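You operate a simulated robot arm through the tools that you are given. There is no shell and no other tool.

You run a simulated robot arm. Do the job below in one go: nothing can be reset, and whatever is moved stays where it is left.

Task
Put things in order on the top of the rework table. At the end: the red seal stands where the white pulse job card stood; the green grease dauber stands where the red seal stood; the white pulse job card is on the lane board; the orange drawer key is on the grey cover plate; whatever was shut is shut again. Leave all else as you found it, and nothing knocked over.

The check looks at the end state, three seconds after you hand in, the way a careful person would. Anything else that was tipped, shoved, dropped, spilled or broken makes it a failure. A push-on lid holds only when it is set on centred and level and pressed home; a screw cap is set on level and turned clockwise until tight.

Robot
A 6-joint arm with a two-finger gripper, fixed in place. Base frame: the origin is at the foot of the arm, x ahead of it, y to its left, z up; the work surface is at about z = 85. Readings come in cm, degrees, newtons and seconds.
With the tool pointing down near the work surface it reaches from about 14 to 68 cm from the base axis. Its first joint turns from -66.0 to 66.0 degrees. Payload 2.45 kg.
The tool frame sits at the grasp point between the pads (the TCP): z along the fingers, y along the line on which they close. The tips reach 3 cm beyond it. The gripper opens to 10.6 cm. The gripper's body begins 7.9 cm behind the TCP.
Orientation is that of the tool frame in the base frame, as a unit quaternion [x, y, z, w]. With the fingers straight down and closing along the base's y, the tool's x points along the base's -x, its y along +y and its z along -z.

Tools
- The arm moves only by the tool servo_tool. Its argument "targets" is text: rows parted by semicolons, each of 7 numbers parted by spaces: the shift along the base's x, y, z in units of 25 mm (1.0 is 25 mm), then the turn, a rotation vector about the base's x, y, z in units of 5 degrees (1.0 is 5 degrees), then the gripper command, from -1 (shut) to 1 (fully open), values between in proportion. In form: x y z rx ry rz jaw; .... A call has 1 to 20 rows; each row shifts and turns the commanded pose from where the row before left it. A call with a number of a shift or a turn outside -1 to 1 is refused whole. Rows are played at 5 a second. More than 5 cm and 8.6 degrees between two rows, or a gripper value outside its range, and nothing of the call is played. A pose out of reach is approached as far as the arm can. The call stops where the force on the tool passes 40 N (or 10 N more than at its start, if that is more) or the arm is blocked; 0.2 s more then pass. The fingers move at their own pace (about 15.3 cm/s each) and stop on an object; they squeeze with about 23 N. The grip force told is the motor's: it shows also when the fingers shut on nothing. Time passes only in rows, and 0.2 s behind the last, so rows that do not move let the fingers close. It gives the time, the measured TCP pose, the force on the tool (base axes), the opening and the grip force at its end, in the units of the frame above (readings bear some noise), with the torque about the TCP (base axes, N m) and any sound that the robot's microphone picked up.
- Cameras (640 x 400 px; columns grow to the right, rows downward): "scene" is fixed at [7.55, 42.89, 140.62]; the picture's right is [-0.54, -0.84, 0.00], its down [-0.54, 0.35, -0.77] and it looks along [0.64, -0.42, -0.64] (base axes); focal length 302 px, centre (320, 200). "wrist" rides on the gripper at [7.6, -0.2, -10.6] in the tool frame; the picture's right is [0.02, 1.00, 0.00], its down [-0.78, 0.02, -0.62] and it looks along [-0.62, 0.01, 0.78] (tool axes); focal length 247 px, centre (320, 200). There is no depth. A picture from a camera that has moved, and an enlarged one, comes with that camera's place and axes in the base frame and with its lens. The place of the scene camera against the robot may be out by one fixed shift of up to 1.8 cm in any direction.
- grab_frame(camera): a new picture of that camera. No time passes.
- inspect(camera, box): a new picture of the part [left, top, right, bottom] of that camera's present view, enlarged. No time passes.
- finish_job(): hands the job in; it is judged then, once.

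Nothing tells you positions but the pictures and the camera data. Unless the task says otherwise, let go and move clear before handing in.

The tools are called by a JSON object that holds its "method" and its "body". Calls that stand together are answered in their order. servo_tool: Moves the arm, as the interface text tells. Its arguments: {"type":"object","properties":{"targets":{"type":"string"}},"required":["targets"]} The other tools are called the same way: grab_frame (camera) takes a picture; inspect (camera, box) takes an enlarged picture of a part of a camera's view; finish_job () hands the job in.

At the start:

```text
time: 0.0
tool_pos: [34.68, -6.99, 113.29]
ee_rot: [0.0, 1.0, 0.0, 0.001]
ft_force: [0.7, -0.5, 0.1]
moment: [0.03, 0.02, 0.0]
opening: 10.61
grasp_force: 0.0
```

scene: 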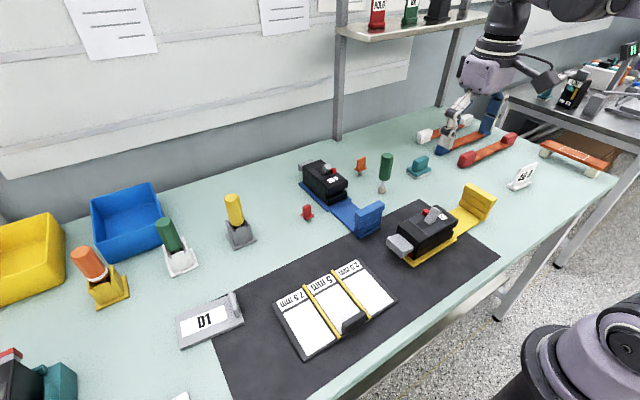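
wrist: 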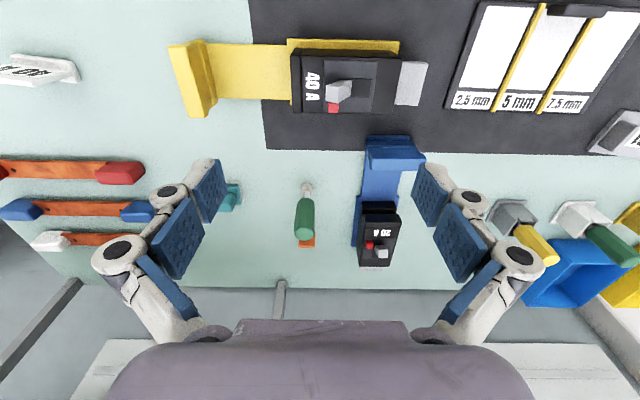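

I see a rework table with breakers, bins, screwdriver-like daubers, a lane board with three lanes (2.5, 5, 7.5 mm), and small coloured items. I will look closer before moving anything.

{"method": "inspect", "body": {"camera": "scene", "box": [280, 120, 440, 220]}}

{"method": "inspect", "body": {"camera": "scene", "box": [400, 80, 640, 230]}}

{"method": "inspect", "body": {"camera": "scene", "box": [0, 180, 280, 400]}}

{"method": "inspect", "body": {"camera": "scene", "box": [160, 200, 400, 400]}}

{"method": "inspect", "body": {"camera": "wrist", "box": [0, 0, 320, 200]}}

{"method": "inspect", "body": {"camera": "wrist", "box": [320, 0, 640, 200]}}

{"method": "inspect", "body": {"camera": "wrist", "box": [200, 150, 440, 300]}}

```text
4.00 times, centred on (360, 170) of scene
camera zoom: at [7.55, 42.89, 140.62], right [-0.54, -0.84, 0.0], down [-0.54, 0.35, -0.77], along [0.64, -0.42, -0.64], focal length 1208 px, centre (160, 320)
```

zoom: 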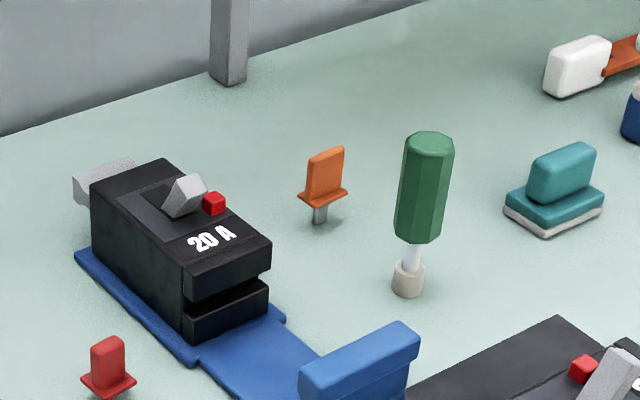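

```text
2.67 times, centred on (520, 155) of scene
camera zoom: at [7.55, 42.89, 140.62], right [-0.54, -0.84, 0.0], down [-0.54, 0.35, -0.77], along [0.64, -0.42, -0.64], focal length 805 px, centre (-213, 320)
```

zoom: 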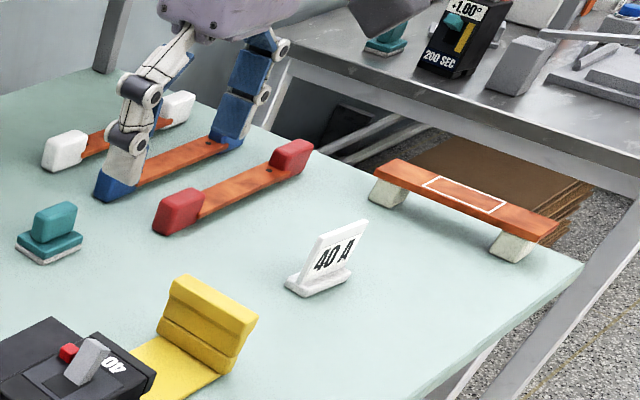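

```text
1.82 times, centred on (140, 290) of scene
camera zoom: at [7.55, 42.89, 140.62], right [-0.54, -0.84, 0.0], down [-0.54, 0.35, -0.77], along [0.64, -0.42, -0.64], focal length 549 px, centre (647, 36)
```

zoom: 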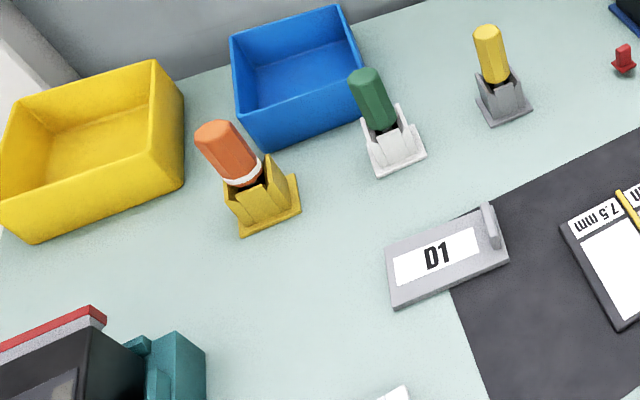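

```text
2.00 times, centred on (280, 300) of scene
camera zoom: at [7.55, 42.89, 140.62], right [-0.54, -0.84, 0.0], down [-0.54, 0.35, -0.77], along [0.64, -0.42, -0.64], focal length 604 px, centre (400, 0)
```

zoom: 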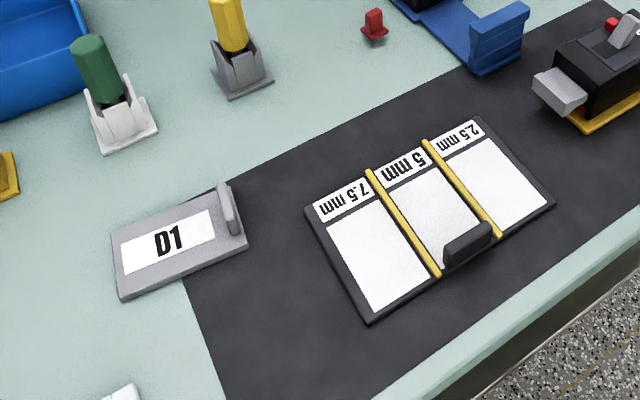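

```text
2.00 times, centred on (160, 100) of wrist
camera zoom: at [27.22, -7.2, 123.91], right [-0.02, 1.0, 0.0], down [0.78, 0.02, 0.62], along [0.62, 0.01, -0.78], focal length 494 px, centre (640, 400)
```

zoom: 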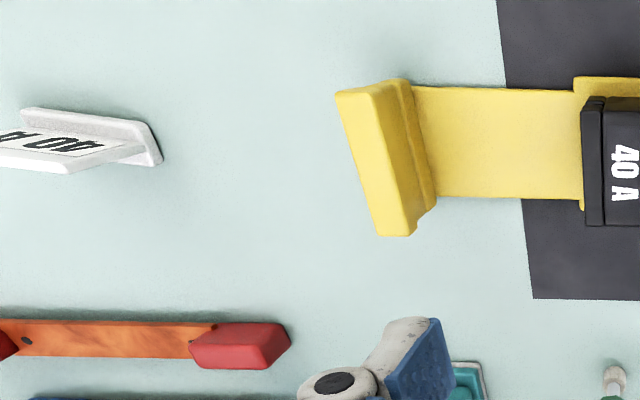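

```text
2.00 times, centred on (480, 100) of wrist
camera zoom: at [27.22, -7.2, 123.91], right [-0.02, 1.0, 0.0], down [0.78, 0.02, 0.62], along [0.62, 0.01, -0.78], focal length 494 px, centre (0, 400)
```

zoom: 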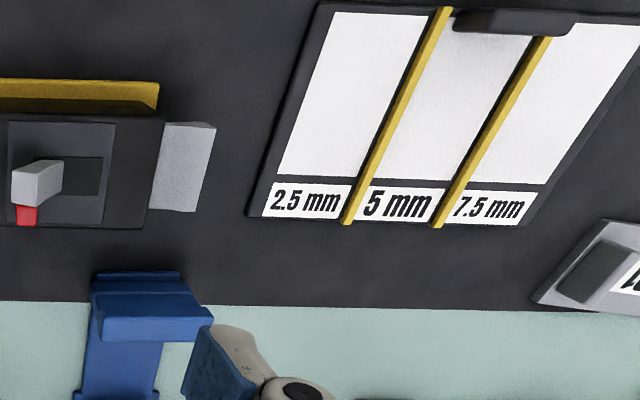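

```text
2.67 times, centred on (320, 225) of wrist
camera zoom: at [27.22, -7.2, 123.91], right [-0.02, 1.0, 0.0], down [0.78, 0.02, 0.62], along [0.62, 0.01, -0.78], focal length 659 px, centre (320, 133)
```

zoom: 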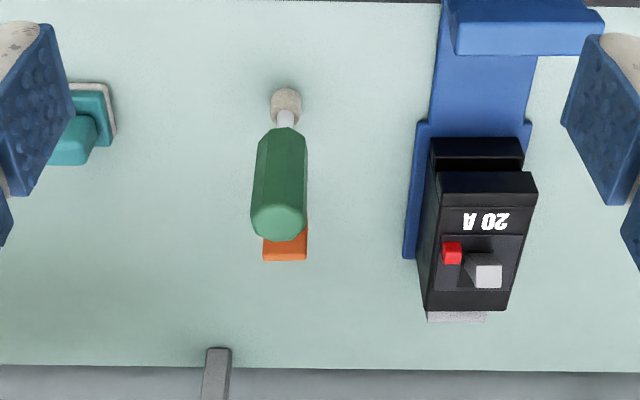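

The tool is over the middle of the table. I can see a red seal, an orange piece, a green dauber, a white "40 A" card on the right and other white bits at the left edge that I can't read yet. Next I move the arm left at a safe height to see that side.

{"method": "servo_tool", "body": {"targets": "0 1 0 0 0 0 1;0 1 0 0 0 0 1;0 1 0 0 0 0 1;0 1 0 0 0 0 1;0 1 0 0 0 0 1;0 1 0 0 0 0 1;0 1 0 0 0 0 1;0 1 0 0 0 0 1;0 1 0 0 0 0 1;0 1 0 0 0 0 1;0 1 0 0 0 0 1"}}

{"method": "grab_frame", "body": {"camera": "wrist"}}

{"method": "grab_frame", "body": {"camera": "scene"}}

```text
time: 2.4
tool_pos: [34.59, 20.66, 113.32]
ee_rot: [0.0, 1.0, 0.0, 0.001]
ft_force: [0.4, -0.9, -0.1]
moment: [-0.06, 0.01, 0.05]
opening: 10.58
grasp_force: 0.1
```

```text
taken
camera wrist: at [27.09, 20.43, 123.87], right [-0.02, 1.0, 0.0], down [0.78, 0.02, 0.62], along [0.62, 0.01, -0.78], focal length 247 px, centre (320, 200)
```

wrist: 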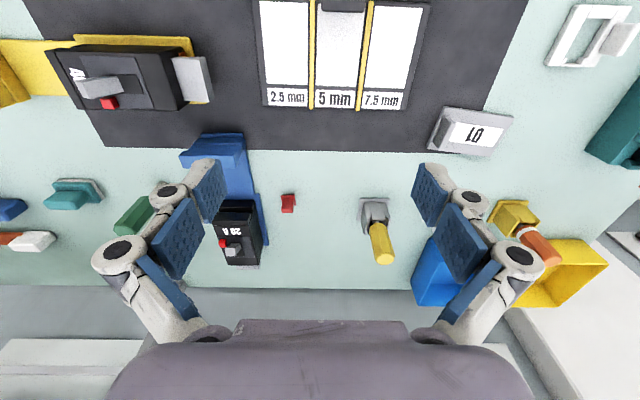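

```text
taken
```

scene: 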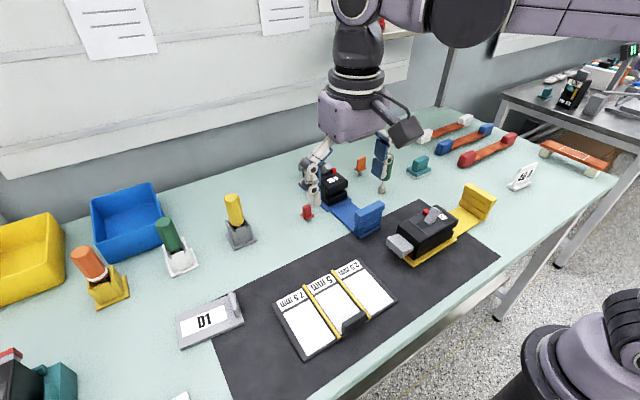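

{"method": "inspect", "body": {"camera": "wrist", "box": [420, 0, 640, 160]}}

{"method": "inspect", "body": {"camera": "wrist", "box": [420, 140, 640, 300]}}

{"method": "inspect", "body": {"camera": "wrist", "box": [200, 140, 420, 300]}}

{"method": "servo_tool", "body": {"targets": "0 1 0 0 0 0 1;0 1 0 0 0 0 1;0 1 0 0 0 0 1;0 1 0 0 0 0 1;-1 1 0 0 0 0 1;-1 1 0 0 0 0 1;-1 1 0 0 0 0 1;-1 0 0 0 0 0 1;-1 0 0 0 0 0 1"}}

{"method": "grab_frame", "body": {"camera": "wrist"}}

```text
2.50 times, centred on (530, 80) of wrist
camera zoom: at [27.09, 20.43, 123.87], right [-0.02, 1.0, 0.0], down [0.78, 0.02, 0.62], along [0.62, 0.01, -0.78], focal length 617 px, centre (-205, 500)
```

zoom: 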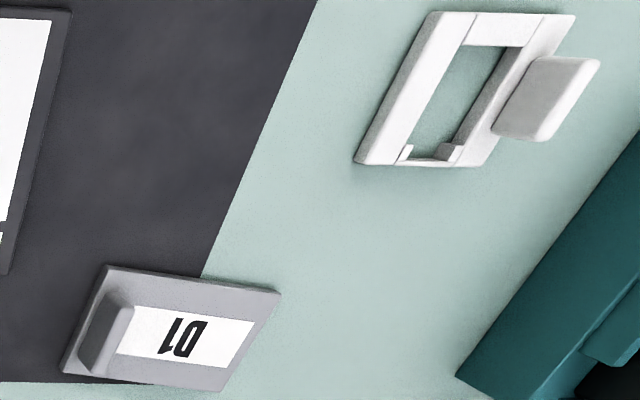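

```text
2.50 times, centred on (530, 220) of wrist
camera zoom: at [27.09, 20.43, 123.87], right [-0.02, 1.0, 0.0], down [0.78, 0.02, 0.62], along [0.62, 0.01, -0.78], focal length 617 px, centre (-205, 150)
```

zoom: 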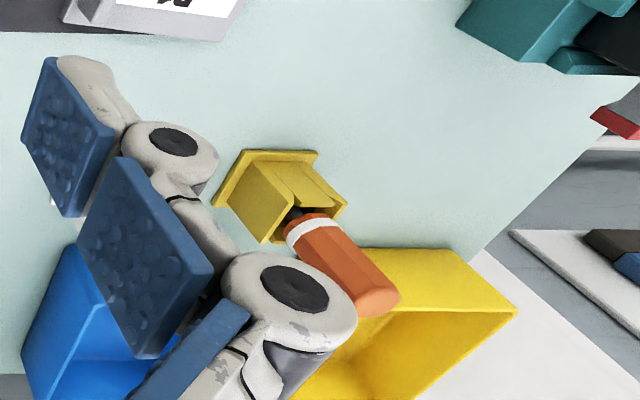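

```text
2.50 times, centred on (310, 220) of wrist
camera zoom: at [27.09, 20.43, 123.87], right [-0.02, 1.0, 0.0], down [0.78, 0.02, 0.62], along [0.62, 0.01, -0.78], focal length 617 px, centre (345, 150)
```

zoom: 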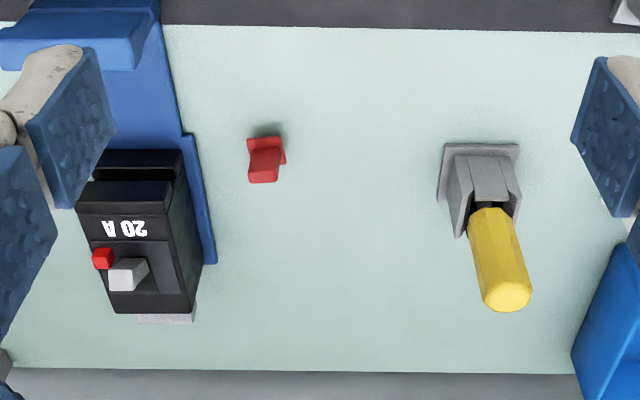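

```text
time: 4.4
tool_pos: [22.15, 38.16, 113.25]
ee_rot: [0.001, 1.0, 0.0, 0.0]
ft_force: [0.8, -0.6, 0.3]
moment: [0.01, 0.01, -0.03]
opening: 10.59
grasp_force: 0.0
```

```text
taken
camera wrist: at [14.7, 37.83, 123.79], right [-0.02, 1.0, 0.0], down [0.78, 0.02, 0.62], along [0.62, 0.01, -0.78], focal length 247 px, centre (320, 200)
```

wrist: 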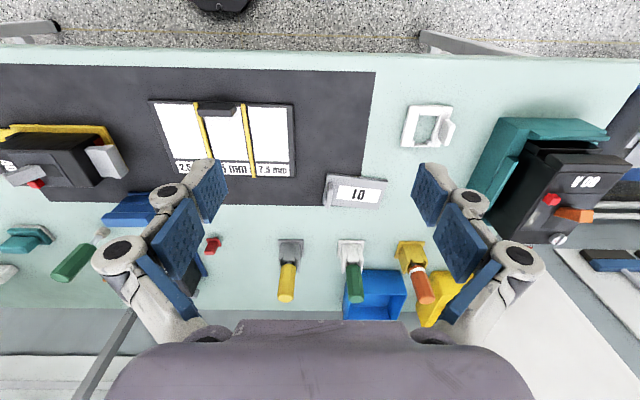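

{"method": "inspect", "body": {"camera": "wrist", "box": [460, 90, 640, 260]}}

{"method": "inspect", "body": {"camera": "wrist", "box": [310, 80, 470, 220]}}

{"method": "inspect", "body": {"camera": "wrist", "box": [130, 80, 310, 200]}}

{"method": "inspect", "body": {"camera": "wrist", "box": [0, 100, 240, 310]}}

```text
2.35 times, centred on (550, 175) of wrist
camera zoom: at [14.7, 37.83, 123.79], right [-0.02, 1.0, 0.0], down [0.78, 0.02, 0.62], along [0.62, 0.01, -0.78], focal length 581 px, centre (-221, 259)
```

zoom: 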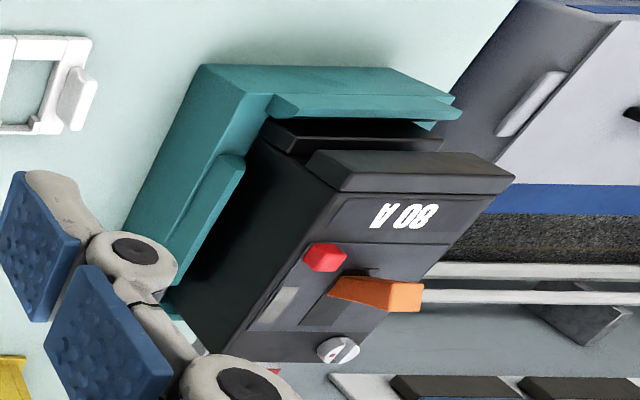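

```text
2.86 times, centred on (390, 150) of wrist
camera zoom: at [14.7, 37.83, 123.79], right [-0.02, 1.0, 0.0], down [0.78, 0.02, 0.62], along [0.62, 0.01, -0.78], focal length 706 px, centre (120, 343)
```

zoom: 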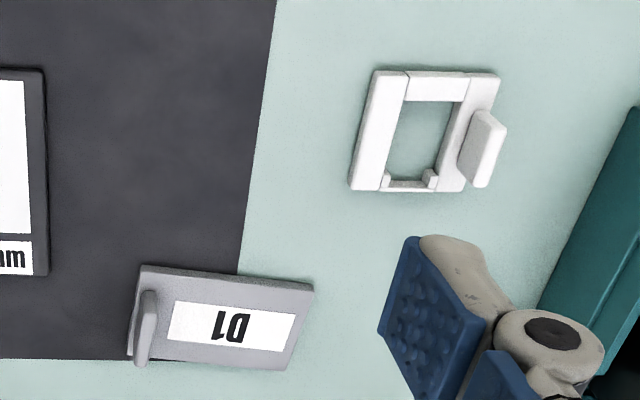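

```text
3.33 times, centred on (220, 140) of wrist
camera zoom: at [14.7, 37.83, 123.79], right [-0.02, 1.0, 0.0], down [0.78, 0.02, 0.62], along [0.62, 0.01, -0.78], focal length 823 px, centre (653, 400)
```

zoom: 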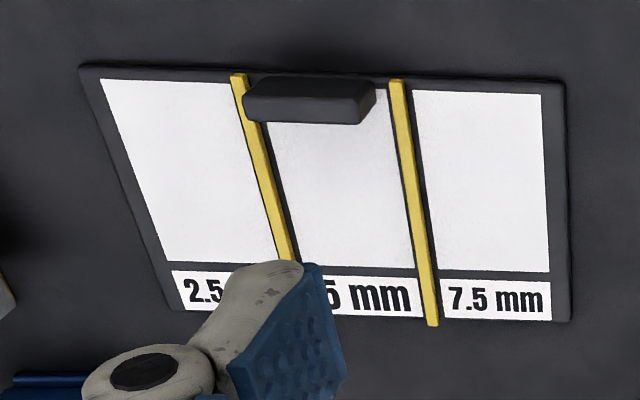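

```text
1.90 times, centred on (120, 205) of wrist
camera zoom: at [14.7, 37.83, 123.79], right [-0.02, 1.0, 0.0], down [0.78, 0.02, 0.62], along [0.62, 0.01, -0.78], focal length 470 px, centre (701, 190)
```

zoom: 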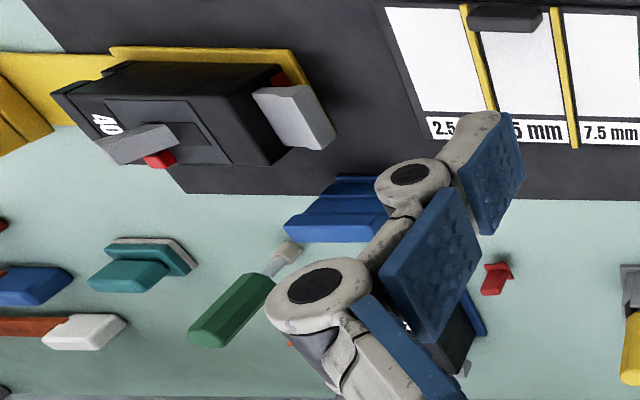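

The left side holds the "D1" grey plate, a white frame, dauber holders, bins and an 80 A breaker. Next I look over the right side of the table to find the job card(s).

{"method": "servo_tool", "body": {"targets": "0 -1 0 0 0 0 1;0 -1 0 0 0 0 1;0 -1 0 0 0 0 1;0 -1 0 0 0 0 1;0 -1 0 0 0 0 1;0 -1 0 0 0 0 1;0 -1 0 0 0 0 1;0 -1 0 0 0 0 1;0 -1 0 0 0 0 1;0 -1 0 0 0 0 1;0 -1 0 0 0 0 1;0 -1 0 0 0 0 1;0 -1 0 0 0 0 1;0 -1 0 0 0 0 1;0 -1 0 0 0 0 1;0 -1 0 0 0 0 1;0 -1 0 0 0 0 1;0 -1 0 0 0 0 1;0 -1 0 0 0 0 1;0 -1 0 0 0 0 1"}}

{"method": "servo_tool", "body": {"targets": "0 -1 0 0 0 0 1;0 -1 0 0 0 0 1;0 -1 0 0 0 0 1;0 -1 0 0 0 0 1;0 -1 0 0 0 0 1;0 -1 0 0 0 0 1;0 -1 0 0 0 0 1;0 -1 0 0 0 0 1"}}

{"method": "grab_frame", "body": {"camera": "wrist"}}

{"method": "grab_frame", "body": {"camera": "scene"}}

```text
time: 8.6
tool_pos: [22.3, -11.92, 113.5]
ee_rot: [-0.001, 1.0, 0.0, 0.0]
ft_force: [0.4, -0.2, 0.0]
moment: [-0.01, 0.0, -0.01]
opening: 10.6
grasp_force: 0.1
```

```text
time: 10.4
tool_pos: [22.3, -32.11, 113.46]
ee_rot: [0.0, 1.0, 0.001, 0.0]
ft_force: [-0.5, -0.3, 0.5]
moment: [0.01, -0.03, -0.01]
opening: 10.61
grasp_force: 0.0
```

```text
taken
camera wrist: at [14.78, -32.19, 124.06], right [-0.02, 1.0, 0.0], down [0.78, 0.02, 0.62], along [0.62, 0.01, -0.78], focal length 247 px, centre (320, 200)
```

wrist: 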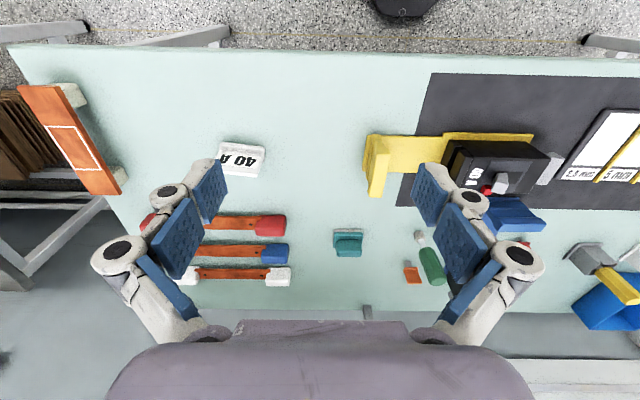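

```text
taken
```

scene: 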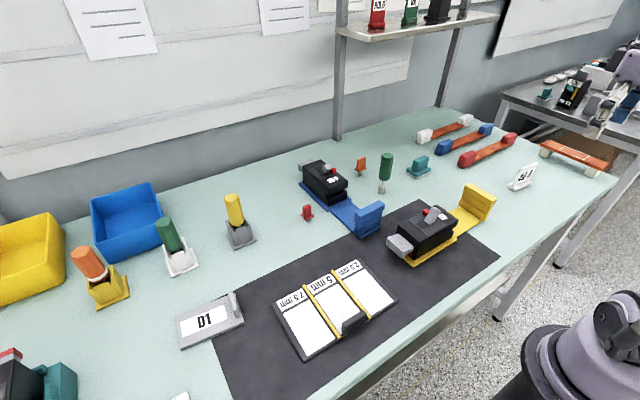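

{"method": "inspect", "body": {"camera": "wrist", "box": [140, 110, 300, 220]}}

{"method": "inspect", "body": {"camera": "wrist", "box": [310, 200, 470, 310]}}

{"method": "inspect", "body": {"camera": "wrist", "box": [350, 110, 570, 250]}}

{"method": "inspect", "body": {"camera": "wrist", "box": [130, 200, 300, 300]}}

{"method": "inspect", "body": {"camera": "scene", "box": [330, 0, 510, 60]}}

{"method": "inspect", "body": {"camera": "scene", "box": [380, 170, 560, 280]}}

{"method": "inspect", "body": {"camera": "scene", "box": [480, 30, 640, 210]}}

{"method": "inspect", "body": {"camera": "scene", "box": [0, 320, 200, 400]}}

```text
3.64 times, centred on (220, 165) of wrist
camera zoom: at [14.78, -32.19, 124.06], right [-0.02, 1.0, 0.0], down [0.78, 0.02, 0.62], along [0.62, 0.01, -0.78], focal length 898 px, centre (684, 327)
```

zoom: 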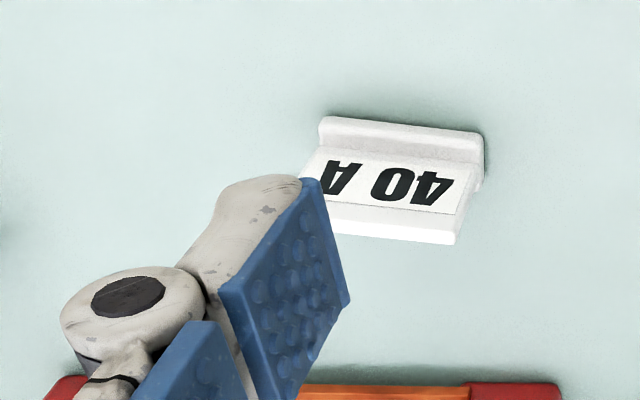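

```text
3.64 times, centred on (390, 255) of wrist
camera zoom: at [14.78, -32.19, 124.06], right [-0.02, 1.0, 0.0], down [0.78, 0.02, 0.62], along [0.62, 0.01, -0.78], focal length 898 px, centre (66, 0)
```

zoom: 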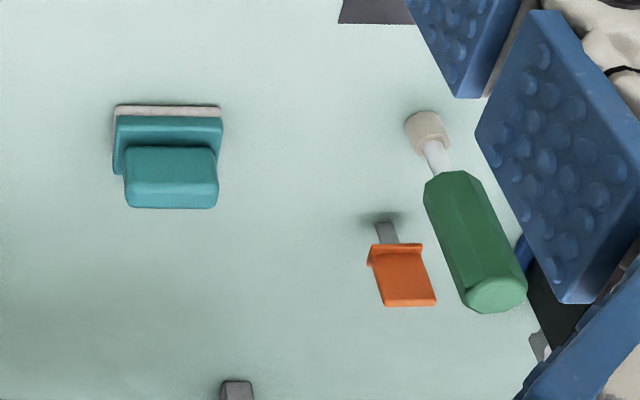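

```text
2.86 times, centred on (460, 180) of wrist
camera zoom: at [14.78, -32.19, 124.06], right [-0.02, 1.0, 0.0], down [0.78, 0.02, 0.62], along [0.62, 0.01, -0.78], focal length 706 px, centre (-80, 257)
```

zoom: 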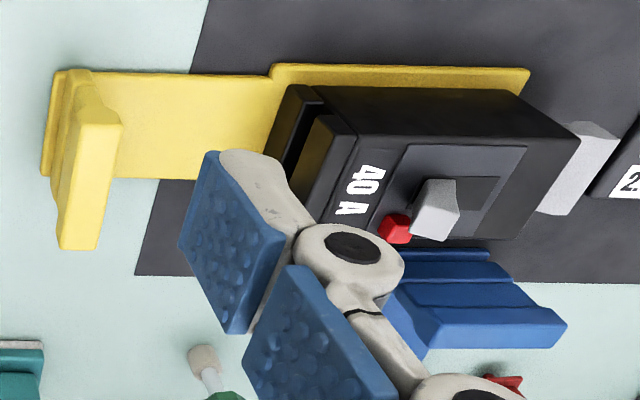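

```text
3.76 times, centred on (215, 250) of wrist
camera zoom: at [14.78, -32.19, 124.06], right [-0.02, 1.0, 0.0], down [0.78, 0.02, 0.62], along [0.62, 0.01, -0.78], focal length 930 px, centre (715, 12)
```

zoom: 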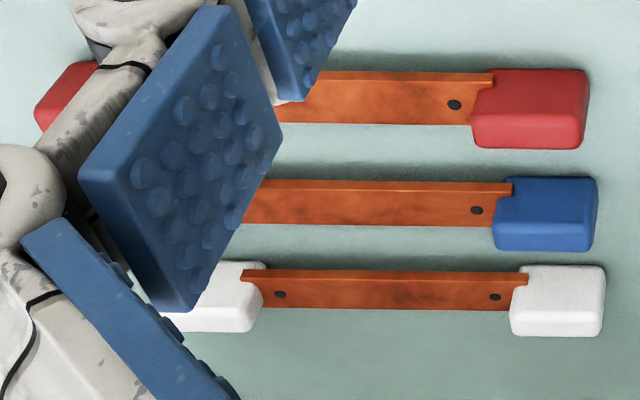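

```text
3.56 times, centred on (420, 30) of scene
camera zoom: at [7.55, 42.89, 140.62], right [-0.54, -0.84, 0.0], down [-0.54, 0.35, -0.77], along [0.64, -0.42, -0.64], focal length 1074 px, centre (-36, 804)
```

zoom: 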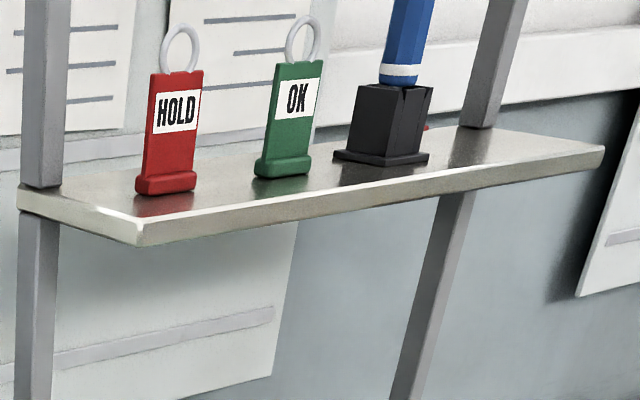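

```text
3.56 times, centred on (470, 225) of scene
camera zoom: at [7.55, 42.89, 140.62], right [-0.54, -0.84, 0.0], down [-0.54, 0.35, -0.77], along [0.64, -0.42, -0.64], focal length 1074 px, centre (-213, 111)
```

zoom: 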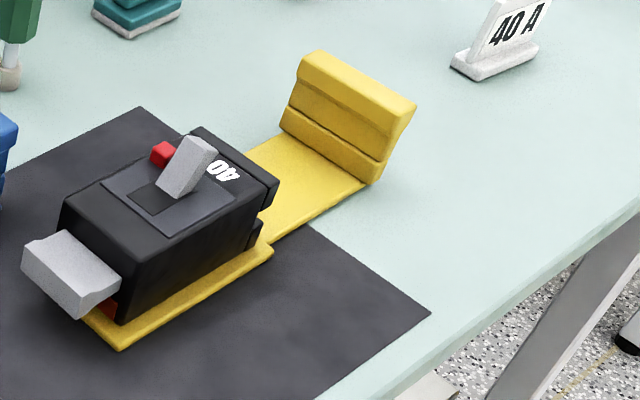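

```text
2.22 times, centred on (560, 120) of scene
camera zoom: at [7.55, 42.89, 140.62], right [-0.54, -0.84, 0.0], down [-0.54, 0.35, -0.77], along [0.64, -0.42, -0.64], focal length 671 px, centre (-213, 378)
```

zoom: 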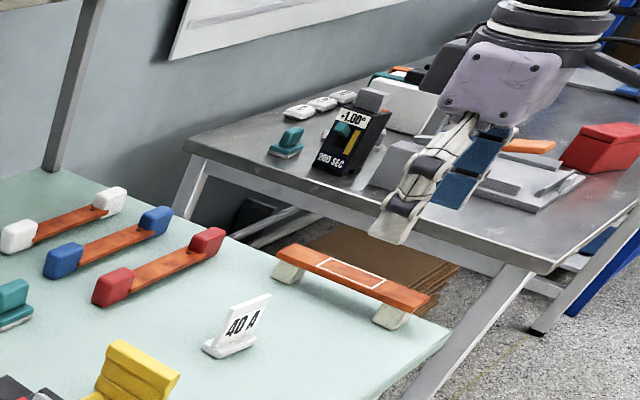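

```text
3.20 times, centred on (100, 360) of scene
camera zoom: at [7.55, 42.89, 140.62], right [-0.54, -0.84, 0.0], down [-0.54, 0.35, -0.77], along [0.64, -0.42, -0.64], focal length 966 px, centre (1024, -312)
```

zoom: 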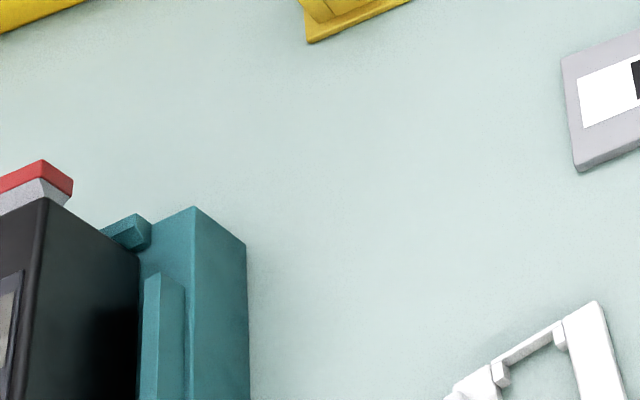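

The right side shows the white "40 A" card standing alone (the only white job card), jumper bars, a teal stamp, the orange key on its grey shank, and the free-standing green dauber. I'll go nearer to the card and measure it.

{"method": "servo_tool", "body": {"targets": "0.2 -1 -0.5 0 0 0 1;0.2 -1 -0.5 0 0 0 1;0.2 -1 -0.5 0 0 0 1;0.2 -1 -0.5 0 0 0 1;0.2 -1 -0.5 0 0 0 1;0 0 -0.5 0 0 0 1;0 0 0 0 0 0 1"}}

{"method": "grab_frame", "body": {"camera": "wrist"}}

{"method": "inspect", "body": {"camera": "wrist", "box": [240, 60, 400, 200]}}

```text
time: 12.0
tool_pos: [24.81, -44.44, 105.97]
ee_rot: [0.001, 1.0, 0.0, 0.0]
ft_force: [0.1, 0.1, 0.2]
moment: [-0.02, 0.04, 0.03]
opening: 10.6
grasp_force: 0.1
```

```text
taken
camera wrist: at [17.3, -44.7, 116.53], right [-0.02, 1.0, 0.0], down [0.78, 0.02, 0.62], along [0.62, 0.01, -0.78], focal length 247 px, centre (320, 200)
```

wrist: 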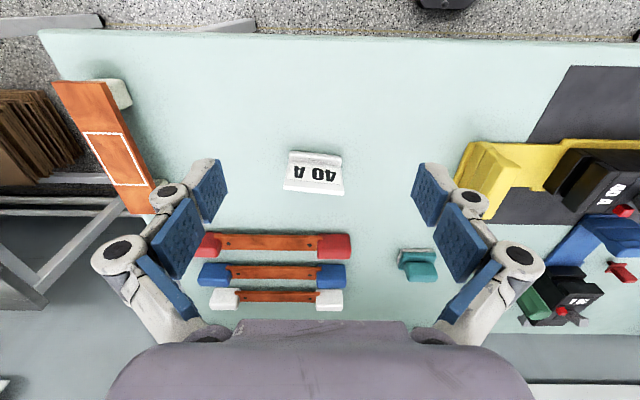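

```text
2.86 times, centred on (320, 130) of wrist
camera zoom: at [17.3, -44.7, 116.53], right [-0.02, 1.0, 0.0], down [0.78, 0.02, 0.62], along [0.62, 0.01, -0.78], focal length 706 px, centre (320, 400)
```

zoom: 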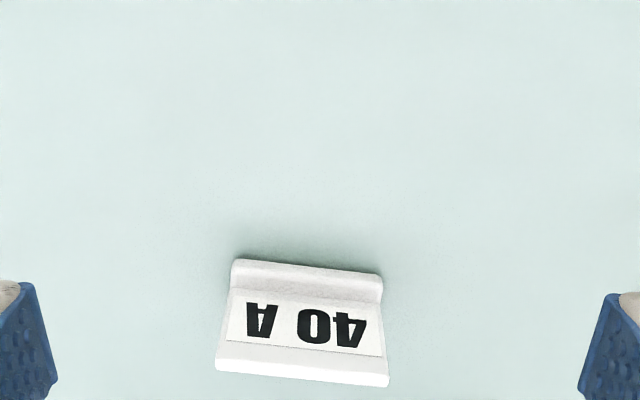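

{"method": "inspect", "body": {"camera": "scene", "box": [496, 150, 556, 200]}}

{"method": "inspect", "body": {"camera": "wrist", "box": [272, 140, 360, 200]}}

{"method": "inspect", "body": {"camera": "scene", "box": [290, 190, 340, 230]}}

{"method": "inspect", "body": {"camera": "scene", "box": [340, 145, 410, 200]}}

```text
8.00 times, centred on (526, 175) of scene
camera zoom: at [7.55, 42.88, 140.62], right [-0.54, -0.84, 0.0], down [-0.54, 0.35, -0.77], along [0.64, -0.42, -0.64], focal length 2415 px, centre (-1328, 400)
```

zoom: 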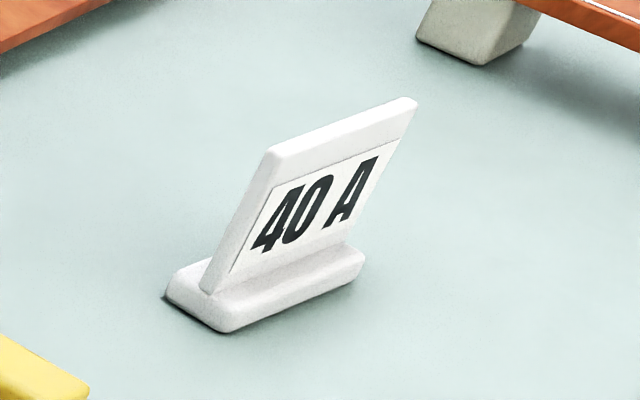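

```text
6.67 times, centred on (316, 170) of wrist
camera zoom: at [17.3, -44.7, 116.53], right [-0.02, 1.0, 0.0], down [0.78, 0.02, 0.62], along [0.62, 0.01, -0.78], focal length 1646 px, centre (347, 400)
```

zoom: 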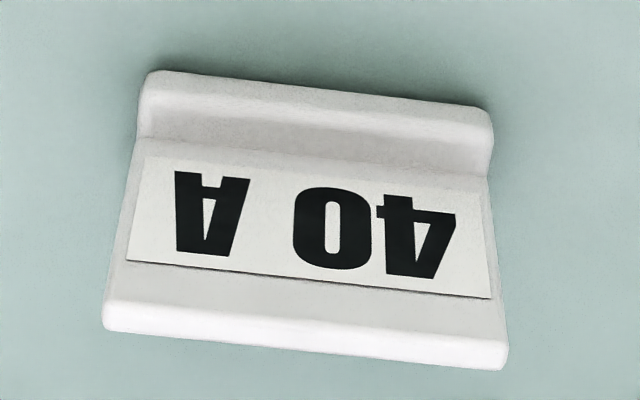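

```text
10.00 times, centred on (315, 210) of scene
camera zoom: at [7.55, 42.88, 140.62], right [-0.54, -0.84, 0.0], down [-0.54, 0.35, -0.77], along [0.64, -0.42, -0.64], focal length 3019 px, centre (370, 100)
```

zoom: 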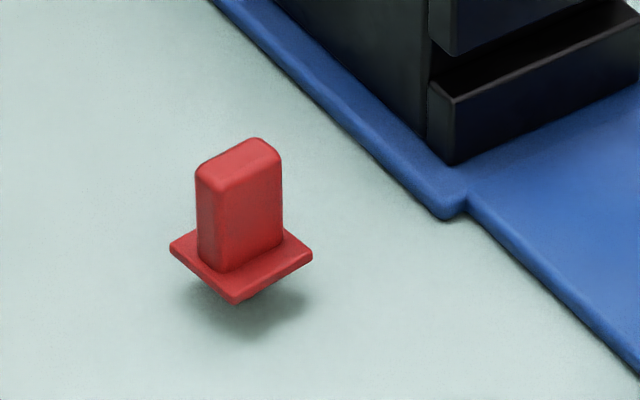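

```text
7.27 times, centred on (375, 172) of scene
camera zoom: at [7.55, 42.88, 140.62], right [-0.54, -0.84, 0.0], down [-0.54, 0.35, -0.77], along [0.64, -0.42, -0.64], focal length 2196 px, centre (-80, 400)
```

zoom: 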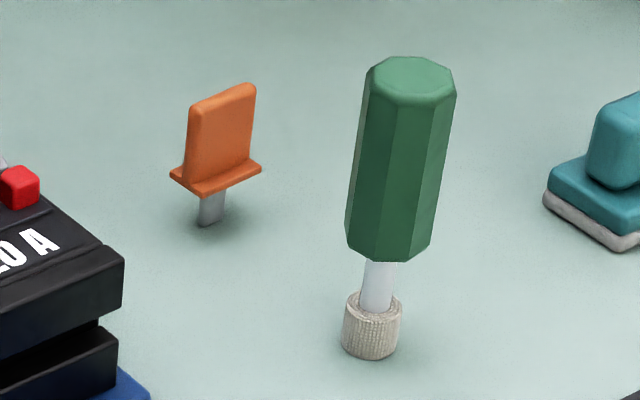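

The card stands at about (35.4, -45.1), its face turned about 5° from square to x, with a thin upright panel about 6.4 cm tall on a low base. I'll move over it while turning the tool by -95°, so that the fingers close across the panel.

{"method": "servo_tool", "body": {"targets": "0.424 0 0 0 0 -1 1;0.424 0 0 0 0 -1 1;0.424 0 0 0 0 -1 1;0.424 0 0 0 0 -1 1;0.424 0 0 0 0 -1 1;0.424 0 0 0 0 -1 1;0.424 0 0 0 0 -1 1;0.424 0 0 0 0 -1 1;0.424 0 0 0 0 -1 1;0.424 -0.26 0 0 0 -1 1;0 0 0 0 0 -1 1;0 0 0 0 0 -1 1;0 0 0 0 0 -1 1;0 0 0 0 0 -1 1;0 0 0 0 0 -1 1;0 0 0 0 0 -1 1;0 0 0 0 0 -1 1;0 0 0 0 0 -1 1;0 0 0 0 0 -1 1;0 0 0 0 0 0 1"}}

{"method": "grab_frame", "body": {"camera": "wrist"}}

{"method": "grab_frame", "body": {"camera": "scene"}}

```text
time: 16.2
tool_pos: [35.27, -45.2, 105.79]
ee_rot: [0.738, 0.675, 0.0, 0.0]
ft_force: [-0.2, -0.1, 0.5]
moment: [0.02, 0.04, -0.01]
opening: 10.59
grasp_force: 0.0
```

```text
taken
camera wrist: at [35.96, -37.59, 116.43], right [1.0, -0.07, 0.0], down [-0.05, -0.78, 0.62], along [-0.04, -0.62, -0.78], focal length 247 px, centre (320, 200)
```

wrist: 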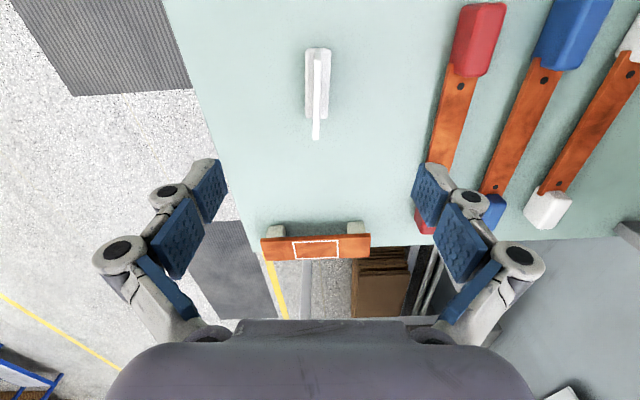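

```text
taken
```

scene: 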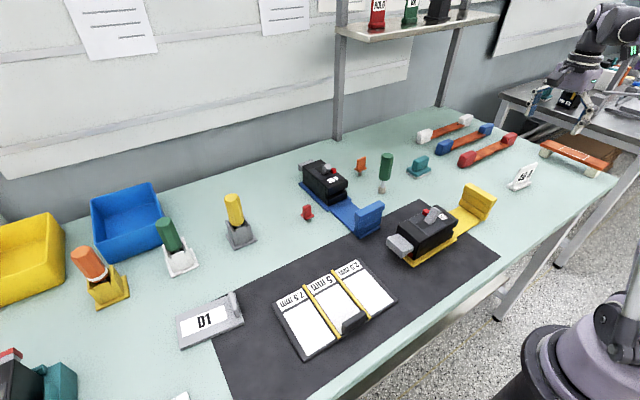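

{"method": "inspect", "body": {"camera": "wrist", "box": [268, 30, 372, 150]}}

```text
3.33 times, centred on (320, 90) of wrist
camera zoom: at [35.96, -37.59, 116.43], right [1.0, -0.07, 0.0], down [-0.05, -0.78, 0.62], along [-0.04, -0.62, -0.78], focal length 823 px, centre (320, 567)
```

zoom: 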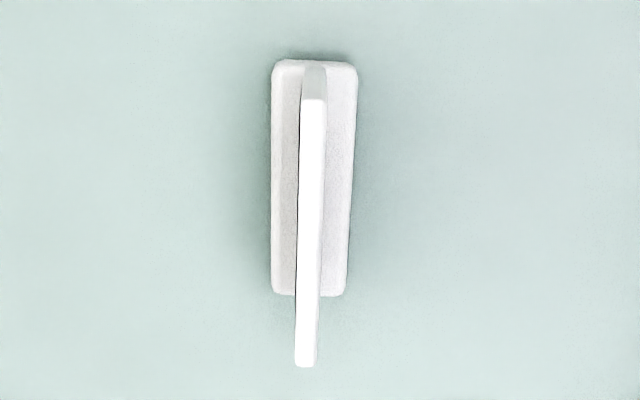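

The panel is edge-on in the wrist view, centred near (35.2, -45.0) and in line with the fingers. I'll go down to TCP z ≈ 90 so the tips stay above the card's base, then close.

{"method": "servo_tool", "body": {"targets": "-0.03 0.07 -1 0 0 0 1;0 0 -1 0 0 0 1;0 0 -1 0 0 0 1;0 0 -1 0 0 0 1;0 0 -1 0 0 0 1;0 0 -0.7 0 0 0 1;0 0 -0.6 0 0 0 1;0 0 0 0 0 0 1"}}

{"method": "grab_frame", "body": {"camera": "wrist"}}

{"method": "inspect", "body": {"camera": "scene", "box": [470, 130, 590, 220]}}

```text
time: 18.0
tool_pos: [35.45, -44.83, 89.91]
ee_rot: [0.737, 0.676, 0.0, -0.001]
ft_force: [0.9, 0.2, -0.4]
moment: [-0.04, 0.0, 0.02]
opening: 10.58
grasp_force: 0.0
```

```text
taken
camera wrist: at [36.02, -37.27, 100.52], right [1.0, -0.07, 0.0], down [-0.05, -0.78, 0.62], along [-0.04, -0.62, -0.78], focal length 247 px, centre (320, 200)
```

wrist: 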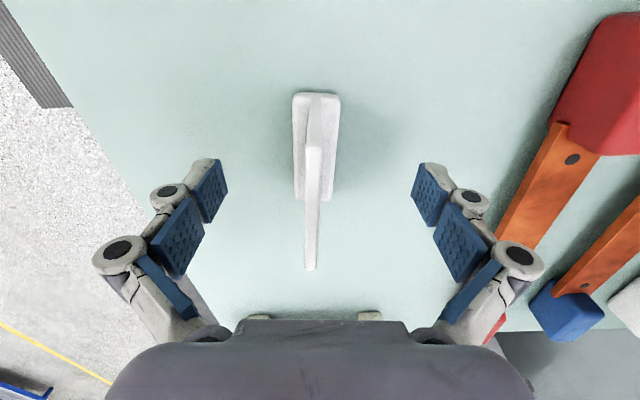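

```text
4.44 times, centred on (530, 175) of scene
camera zoom: at [7.55, 42.89, 140.62], right [-0.54, -0.84, 0.0], down [-0.54, 0.35, -0.77], along [0.64, -0.42, -0.64], focal length 1342 px, centre (-613, 311)
```

zoom: 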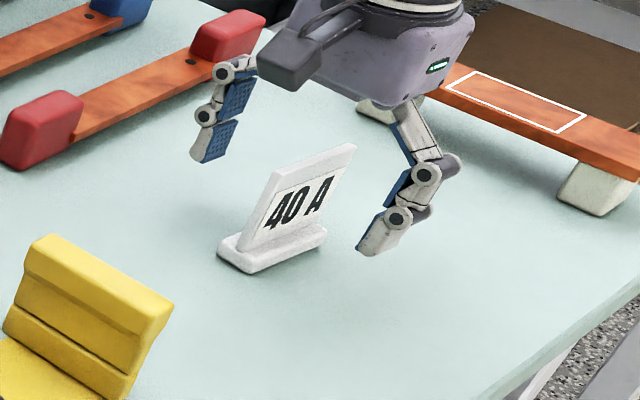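

The card sits about 0.3 cm to the robot side of the finger centre. I'll shift by that and close on it.

{"method": "servo_tool", "body": {"targets": "-0.13 -0.05 0 0 0 0 1;0 0 0 0 0 0 0.3;0 0 0 0 0 0 0.3;0 0 0 0 0 0 0.3"}}

{"method": "grab_frame", "body": {"camera": "wrist"}}

```text
time: 19.0
tool_pos: [34.99, -45.02, 90.07]
ee_rot: [0.737, 0.676, -0.001, 0.001]
ft_force: [0.0, 0.4, 0.3]
moment: [-0.02, 0.03, 0.0]
opening: 6.88
grasp_force: 0.2
```

```text
taken
camera wrist: at [35.67, -37.46, 100.52], right [1.0, -0.07, 0.0], down [-0.05, -0.78, 0.62], along [-0.04, -0.62, -0.78], focal length 247 px, centre (320, 200)
```

wrist: 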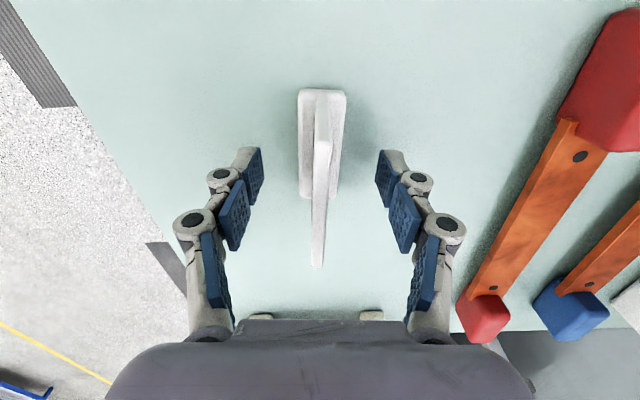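

{"method": "servo_tool", "body": {"targets": "0 0 0 0 0 0 -0.5;0 0 0 0 0 0 -1;0 0 0 0 0 0 -1;0 0 0 0 0 0 -1;0 0 0 0 0 0 -1"}}

{"method": "grab_frame", "body": {"camera": "wrist"}}

```text
time: 20.2
tool_pos: [35.07, -44.88, 89.95]
ee_rot: [0.738, 0.675, -0.001, 0.0]
ft_force: [0.5, -0.7, 0.3]
moment: [0.01, 0.0, 0.0]
opening: 0.59
grasp_force: 22.9
```

```text
taken
camera wrist: at [35.68, -37.46, 100.51], right [1.0, -0.07, 0.0], down [-0.05, -0.78, 0.62], along [-0.04, -0.62, -0.78], focal length 247 px, centre (320, 200)
```

wrist: 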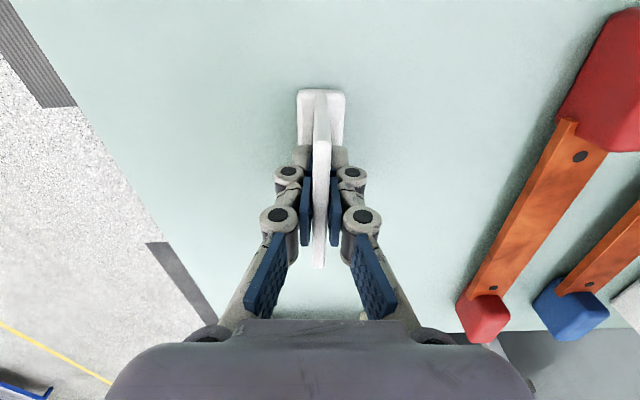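

The card is held (0.6 cm panel). I note its place as (35.1, -45.0) for the seal. Now I lift it straight up and carry it across to the lane board, turning the tool back so the card lines up with the lanes.

{"method": "servo_tool", "body": {"targets": "0 0 0.4 0 0 0 -1;0 0 1 0 0 0 -1;0 0 1 0 0 0 -1;0 0 1 0 0 0 -1;0 0 1 0 0 0 -1;0 0 1 0 0 0 -1;0 0 1 0 0 0 -1;0 0 1 0 0 0 -1;0 0 1 0 0 0 -1;0 0.5 0 0 0 0.5 -1;0 1 0 0 0 1 -1;0 1 0 0 0 1 -1;0 1 0 0 0 1 -1;0 1 0 0 0 1 -1;0 1 0 0 0 1 -1;0 1 0 0 0 1 -1;0 1 0 0 0 1 -1;0 1 0 0 0 1 -1;0 1 0 0 0 1 -1;0 1 0 0 0 1 -1"}}

{"method": "grab_frame", "body": {"camera": "scene"}}

```text
time: 24.4
tool_pos: [35.0, -18.71, 111.05]
ee_rot: [0.361, 0.932, 0.001, 0.001]
ft_force: [0.1, -0.6, -1.2]
moment: [0.01, -0.01, 0.0]
opening: 0.59
grasp_force: 23.1
```

```text
taken
```

scene: 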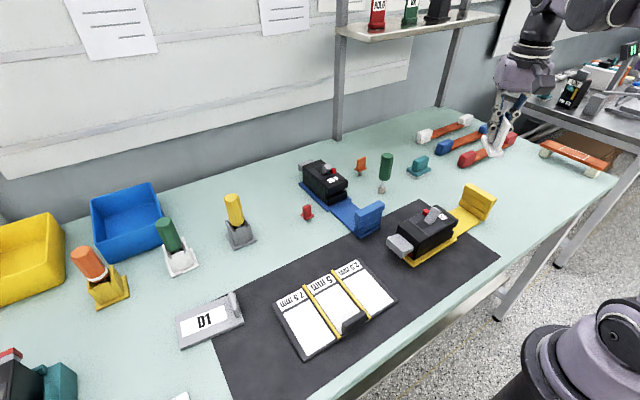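

{"method": "servo_tool", "body": {"targets": "-0.066 0.972 0 0 0 1 -1;-0.066 0.972 0 0 0 1 -1;-0.066 0.972 0 0 0 1 -1;-0.066 0.972 0 0 0 1 -1;-0.066 0.972 0 0 0 1 -1;-0.066 0.972 0 0 0 1 -1;-0.066 0.972 0 0 0 1 -1;-0.066 0.972 0 0 0 1 -1;-0.066 0.972 0 0 0 0.5 -1;-0.066 0.972 0 0 0 0 -1;-0.066 0.972 0 0 0 0 -1;-0.066 0.972 0 0 0 0 -1;-0.066 0.972 0 0 0 0 -1;-0.066 0.972 0 0 0 0 -1;-0.066 0.972 0 0 0 0 -1;-0.066 0.972 0 0 0 0 -1;-0.066 0.972 0 0 0 0 -1;-0.066 0.972 0 0 0 0 -1;-0.066 0.972 0 0 0 0 -1;-0.066 0.972 0 0 0 0 -1"}}

{"method": "grab_frame", "body": {"camera": "wrist"}}

{"method": "grab_frame", "body": {"camera": "scene"}}

```text
time: 28.6
tool_pos: [31.36, 29.73, 111.15]
ee_rot: [0.0, 1.0, 0.0, 0.0]
ft_force: [-0.8, -0.3, -0.7]
moment: [0.01, -0.02, 0.02]
opening: 0.59
grasp_force: 23.2
```

```text
taken
camera wrist: at [23.84, 29.54, 121.69], right [-0.02, 1.0, 0.0], down [0.78, 0.02, 0.62], along [0.62, 0.01, -0.78], focal length 247 px, centre (320, 200)
```

wrist: 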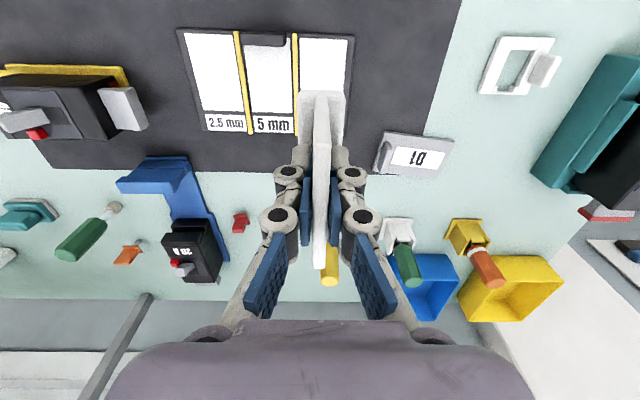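

```text
taken
```

scene: 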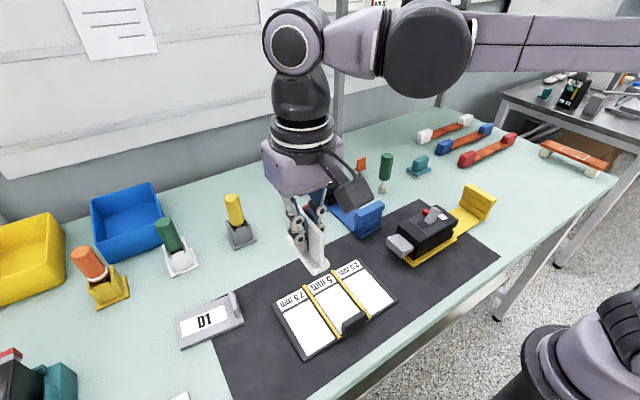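

{"method": "inspect", "body": {"camera": "wrist", "box": [165, 15, 365, 145]}}

```text
3.08 times, centred on (265, 80) of wrist
camera zoom: at [23.84, 29.54, 121.69], right [-0.02, 1.0, 0.0], down [0.78, 0.02, 0.62], along [0.62, 0.01, -0.78], focal length 760 px, centre (489, 569)
```

zoom: 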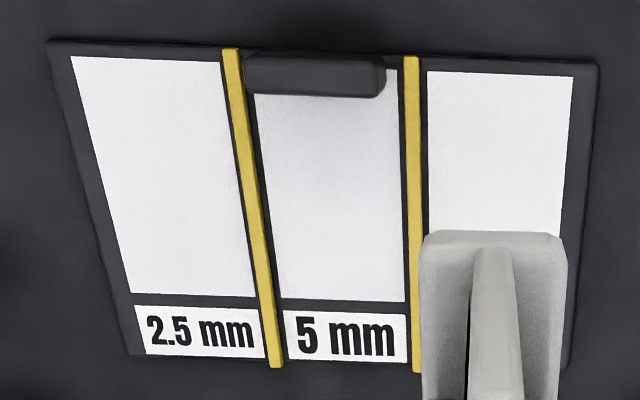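

The board's 7.5 mm lane is centred near (31.7, 29.85) and free. I'll lower the card over it, stopping short first.

{"method": "servo_tool", "body": {"targets": "0.12 0.04 -1 0 0 0 -1;0 0 -1 0 0 0 -1;0 0 -1 0 0 0 -1;0 0 -1 0 0 0 -1;0 0 -1 0 0 0 -1;0 0 -1 0 0 0 -1;0 0 -0.7 0 0 0 -1;0 0 -0.3 0 0 0 -1;0 0 0 0 0 0 -1"}}

{"method": "grab_frame", "body": {"camera": "wrist"}}

{"method": "inspect", "body": {"camera": "scene", "box": [240, 220, 420, 370]}}

```text
time: 30.6
tool_pos: [31.72, 29.87, 93.59]
ee_rot: [0.0, 1.0, -0.001, 0.0]
ft_force: [0.6, -0.9, -0.1]
moment: [-0.03, 0.01, -0.01]
opening: 0.61
grasp_force: 22.7
```

```text
taken
camera wrist: at [24.23, 29.65, 104.12], right [-0.02, 1.0, 0.0], down [0.78, 0.02, 0.62], along [0.62, 0.01, -0.78], focal length 247 px, centre (320, 200)
```

wrist: 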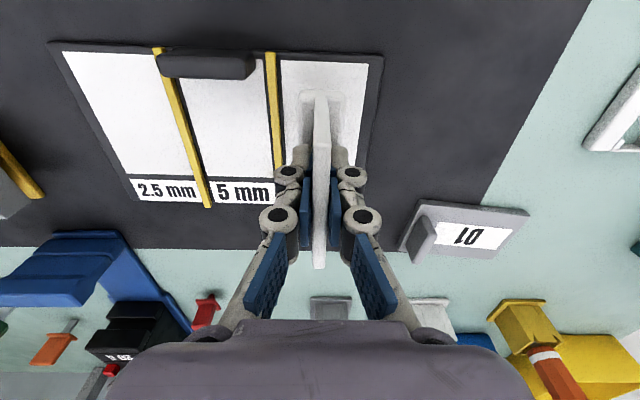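

```text
2.67 times, centred on (330, 295) of scene
camera zoom: at [7.55, 42.89, 140.62], right [-0.54, -0.84, 0.0], down [-0.54, 0.35, -0.77], along [0.64, -0.42, -0.64], focal length 805 px, centre (293, -53)
```

zoom: 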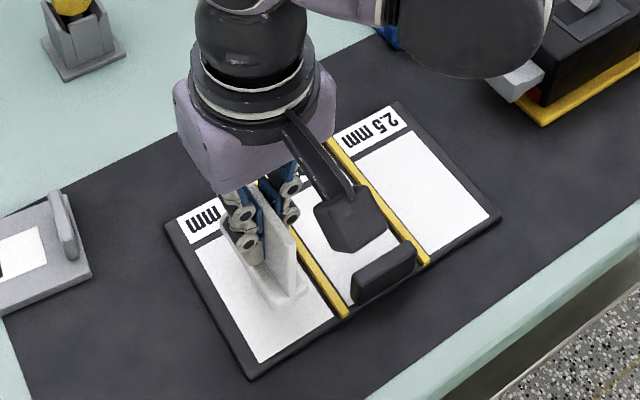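

{"method": "servo_tool", "body": {"targets": "0 0 -0.2 0 0 0 -1;0 0 -0.2 0 0 0 -1;0 0 -0.2 0 0 0 -1;0 0 0 0 0 0 -1"}}

```text
time: 31.6
tool_pos: [31.7, 29.82, 92.05]
ee_rot: [0.001, 1.0, 0.0, 0.0]
ft_force: [0.5, -0.1, -0.2]
moment: [0.01, -0.02, 0.0]
opening: 0.61
grasp_force: 23.4
```

{"method": "servo_tool", "body": {"targets": "0 0 -0.1 0 0 0 -1;0 0 -0.1 0 0 0 -1;0 0 -0.1 0 0 0 -1;0 0 0 0 0 0 -1"}}

{"method": "inspect", "body": {"camera": "wrist", "box": [240, 40, 400, 150]}}

```text
time: 32.6
tool_pos: [31.84, 29.83, 91.31]
ee_rot: [0.0, 1.0, -0.001, 0.0]
ft_force: [0.3, 0.5, 0.4]
moment: [-0.01, -0.01, -0.02]
opening: 0.62
grasp_force: 23.1
```

```text
3.64 times, centred on (320, 95) of wrist
camera zoom: at [24.3, 29.65, 101.89], right [-0.02, 1.0, 0.0], down [0.78, 0.02, 0.62], along [0.62, 0.01, -0.78], focal length 898 px, centre (320, 582)
```

zoom: 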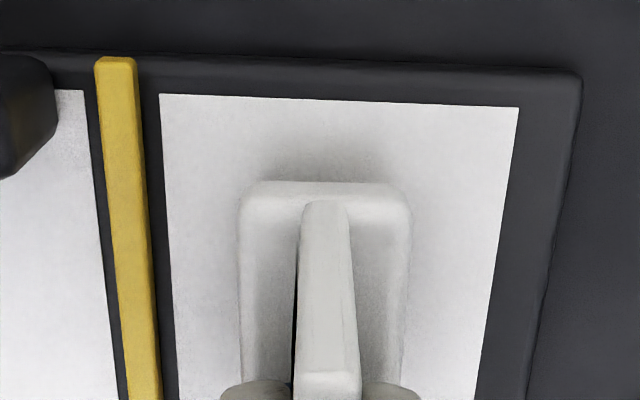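

{"method": "servo_tool", "body": {"targets": "0 0 -0.06 0 0 0 -1;0 0 -0.06 0 0 0 -1;0 0 0 0 0 0 -1"}}

```text
time: 33.4
tool_pos: [31.92, 29.96, 90.94]
ee_rot: [0.0, 1.0, -0.001, 0.0]
ft_force: [-0.4, -0.4, -0.5]
moment: [-0.02, 0.02, -0.01]
opening: 0.6
grasp_force: 22.6
```

{"method": "servo_tool", "body": {"targets": "0 0 -0.06 0 0 0 -1;0 0 -0.06 0 0 0 -1;0 0 0 0 0 0 -1"}}

```text
time: 34.2
tool_pos: [31.73, 29.92, 90.69]
ee_rot: [0.0, 1.0, 0.0, 0.0]
ft_force: [0.7, -1.1, -0.2]
moment: [0.03, -0.02, 0.0]
opening: 0.6
grasp_force: 23.3
```

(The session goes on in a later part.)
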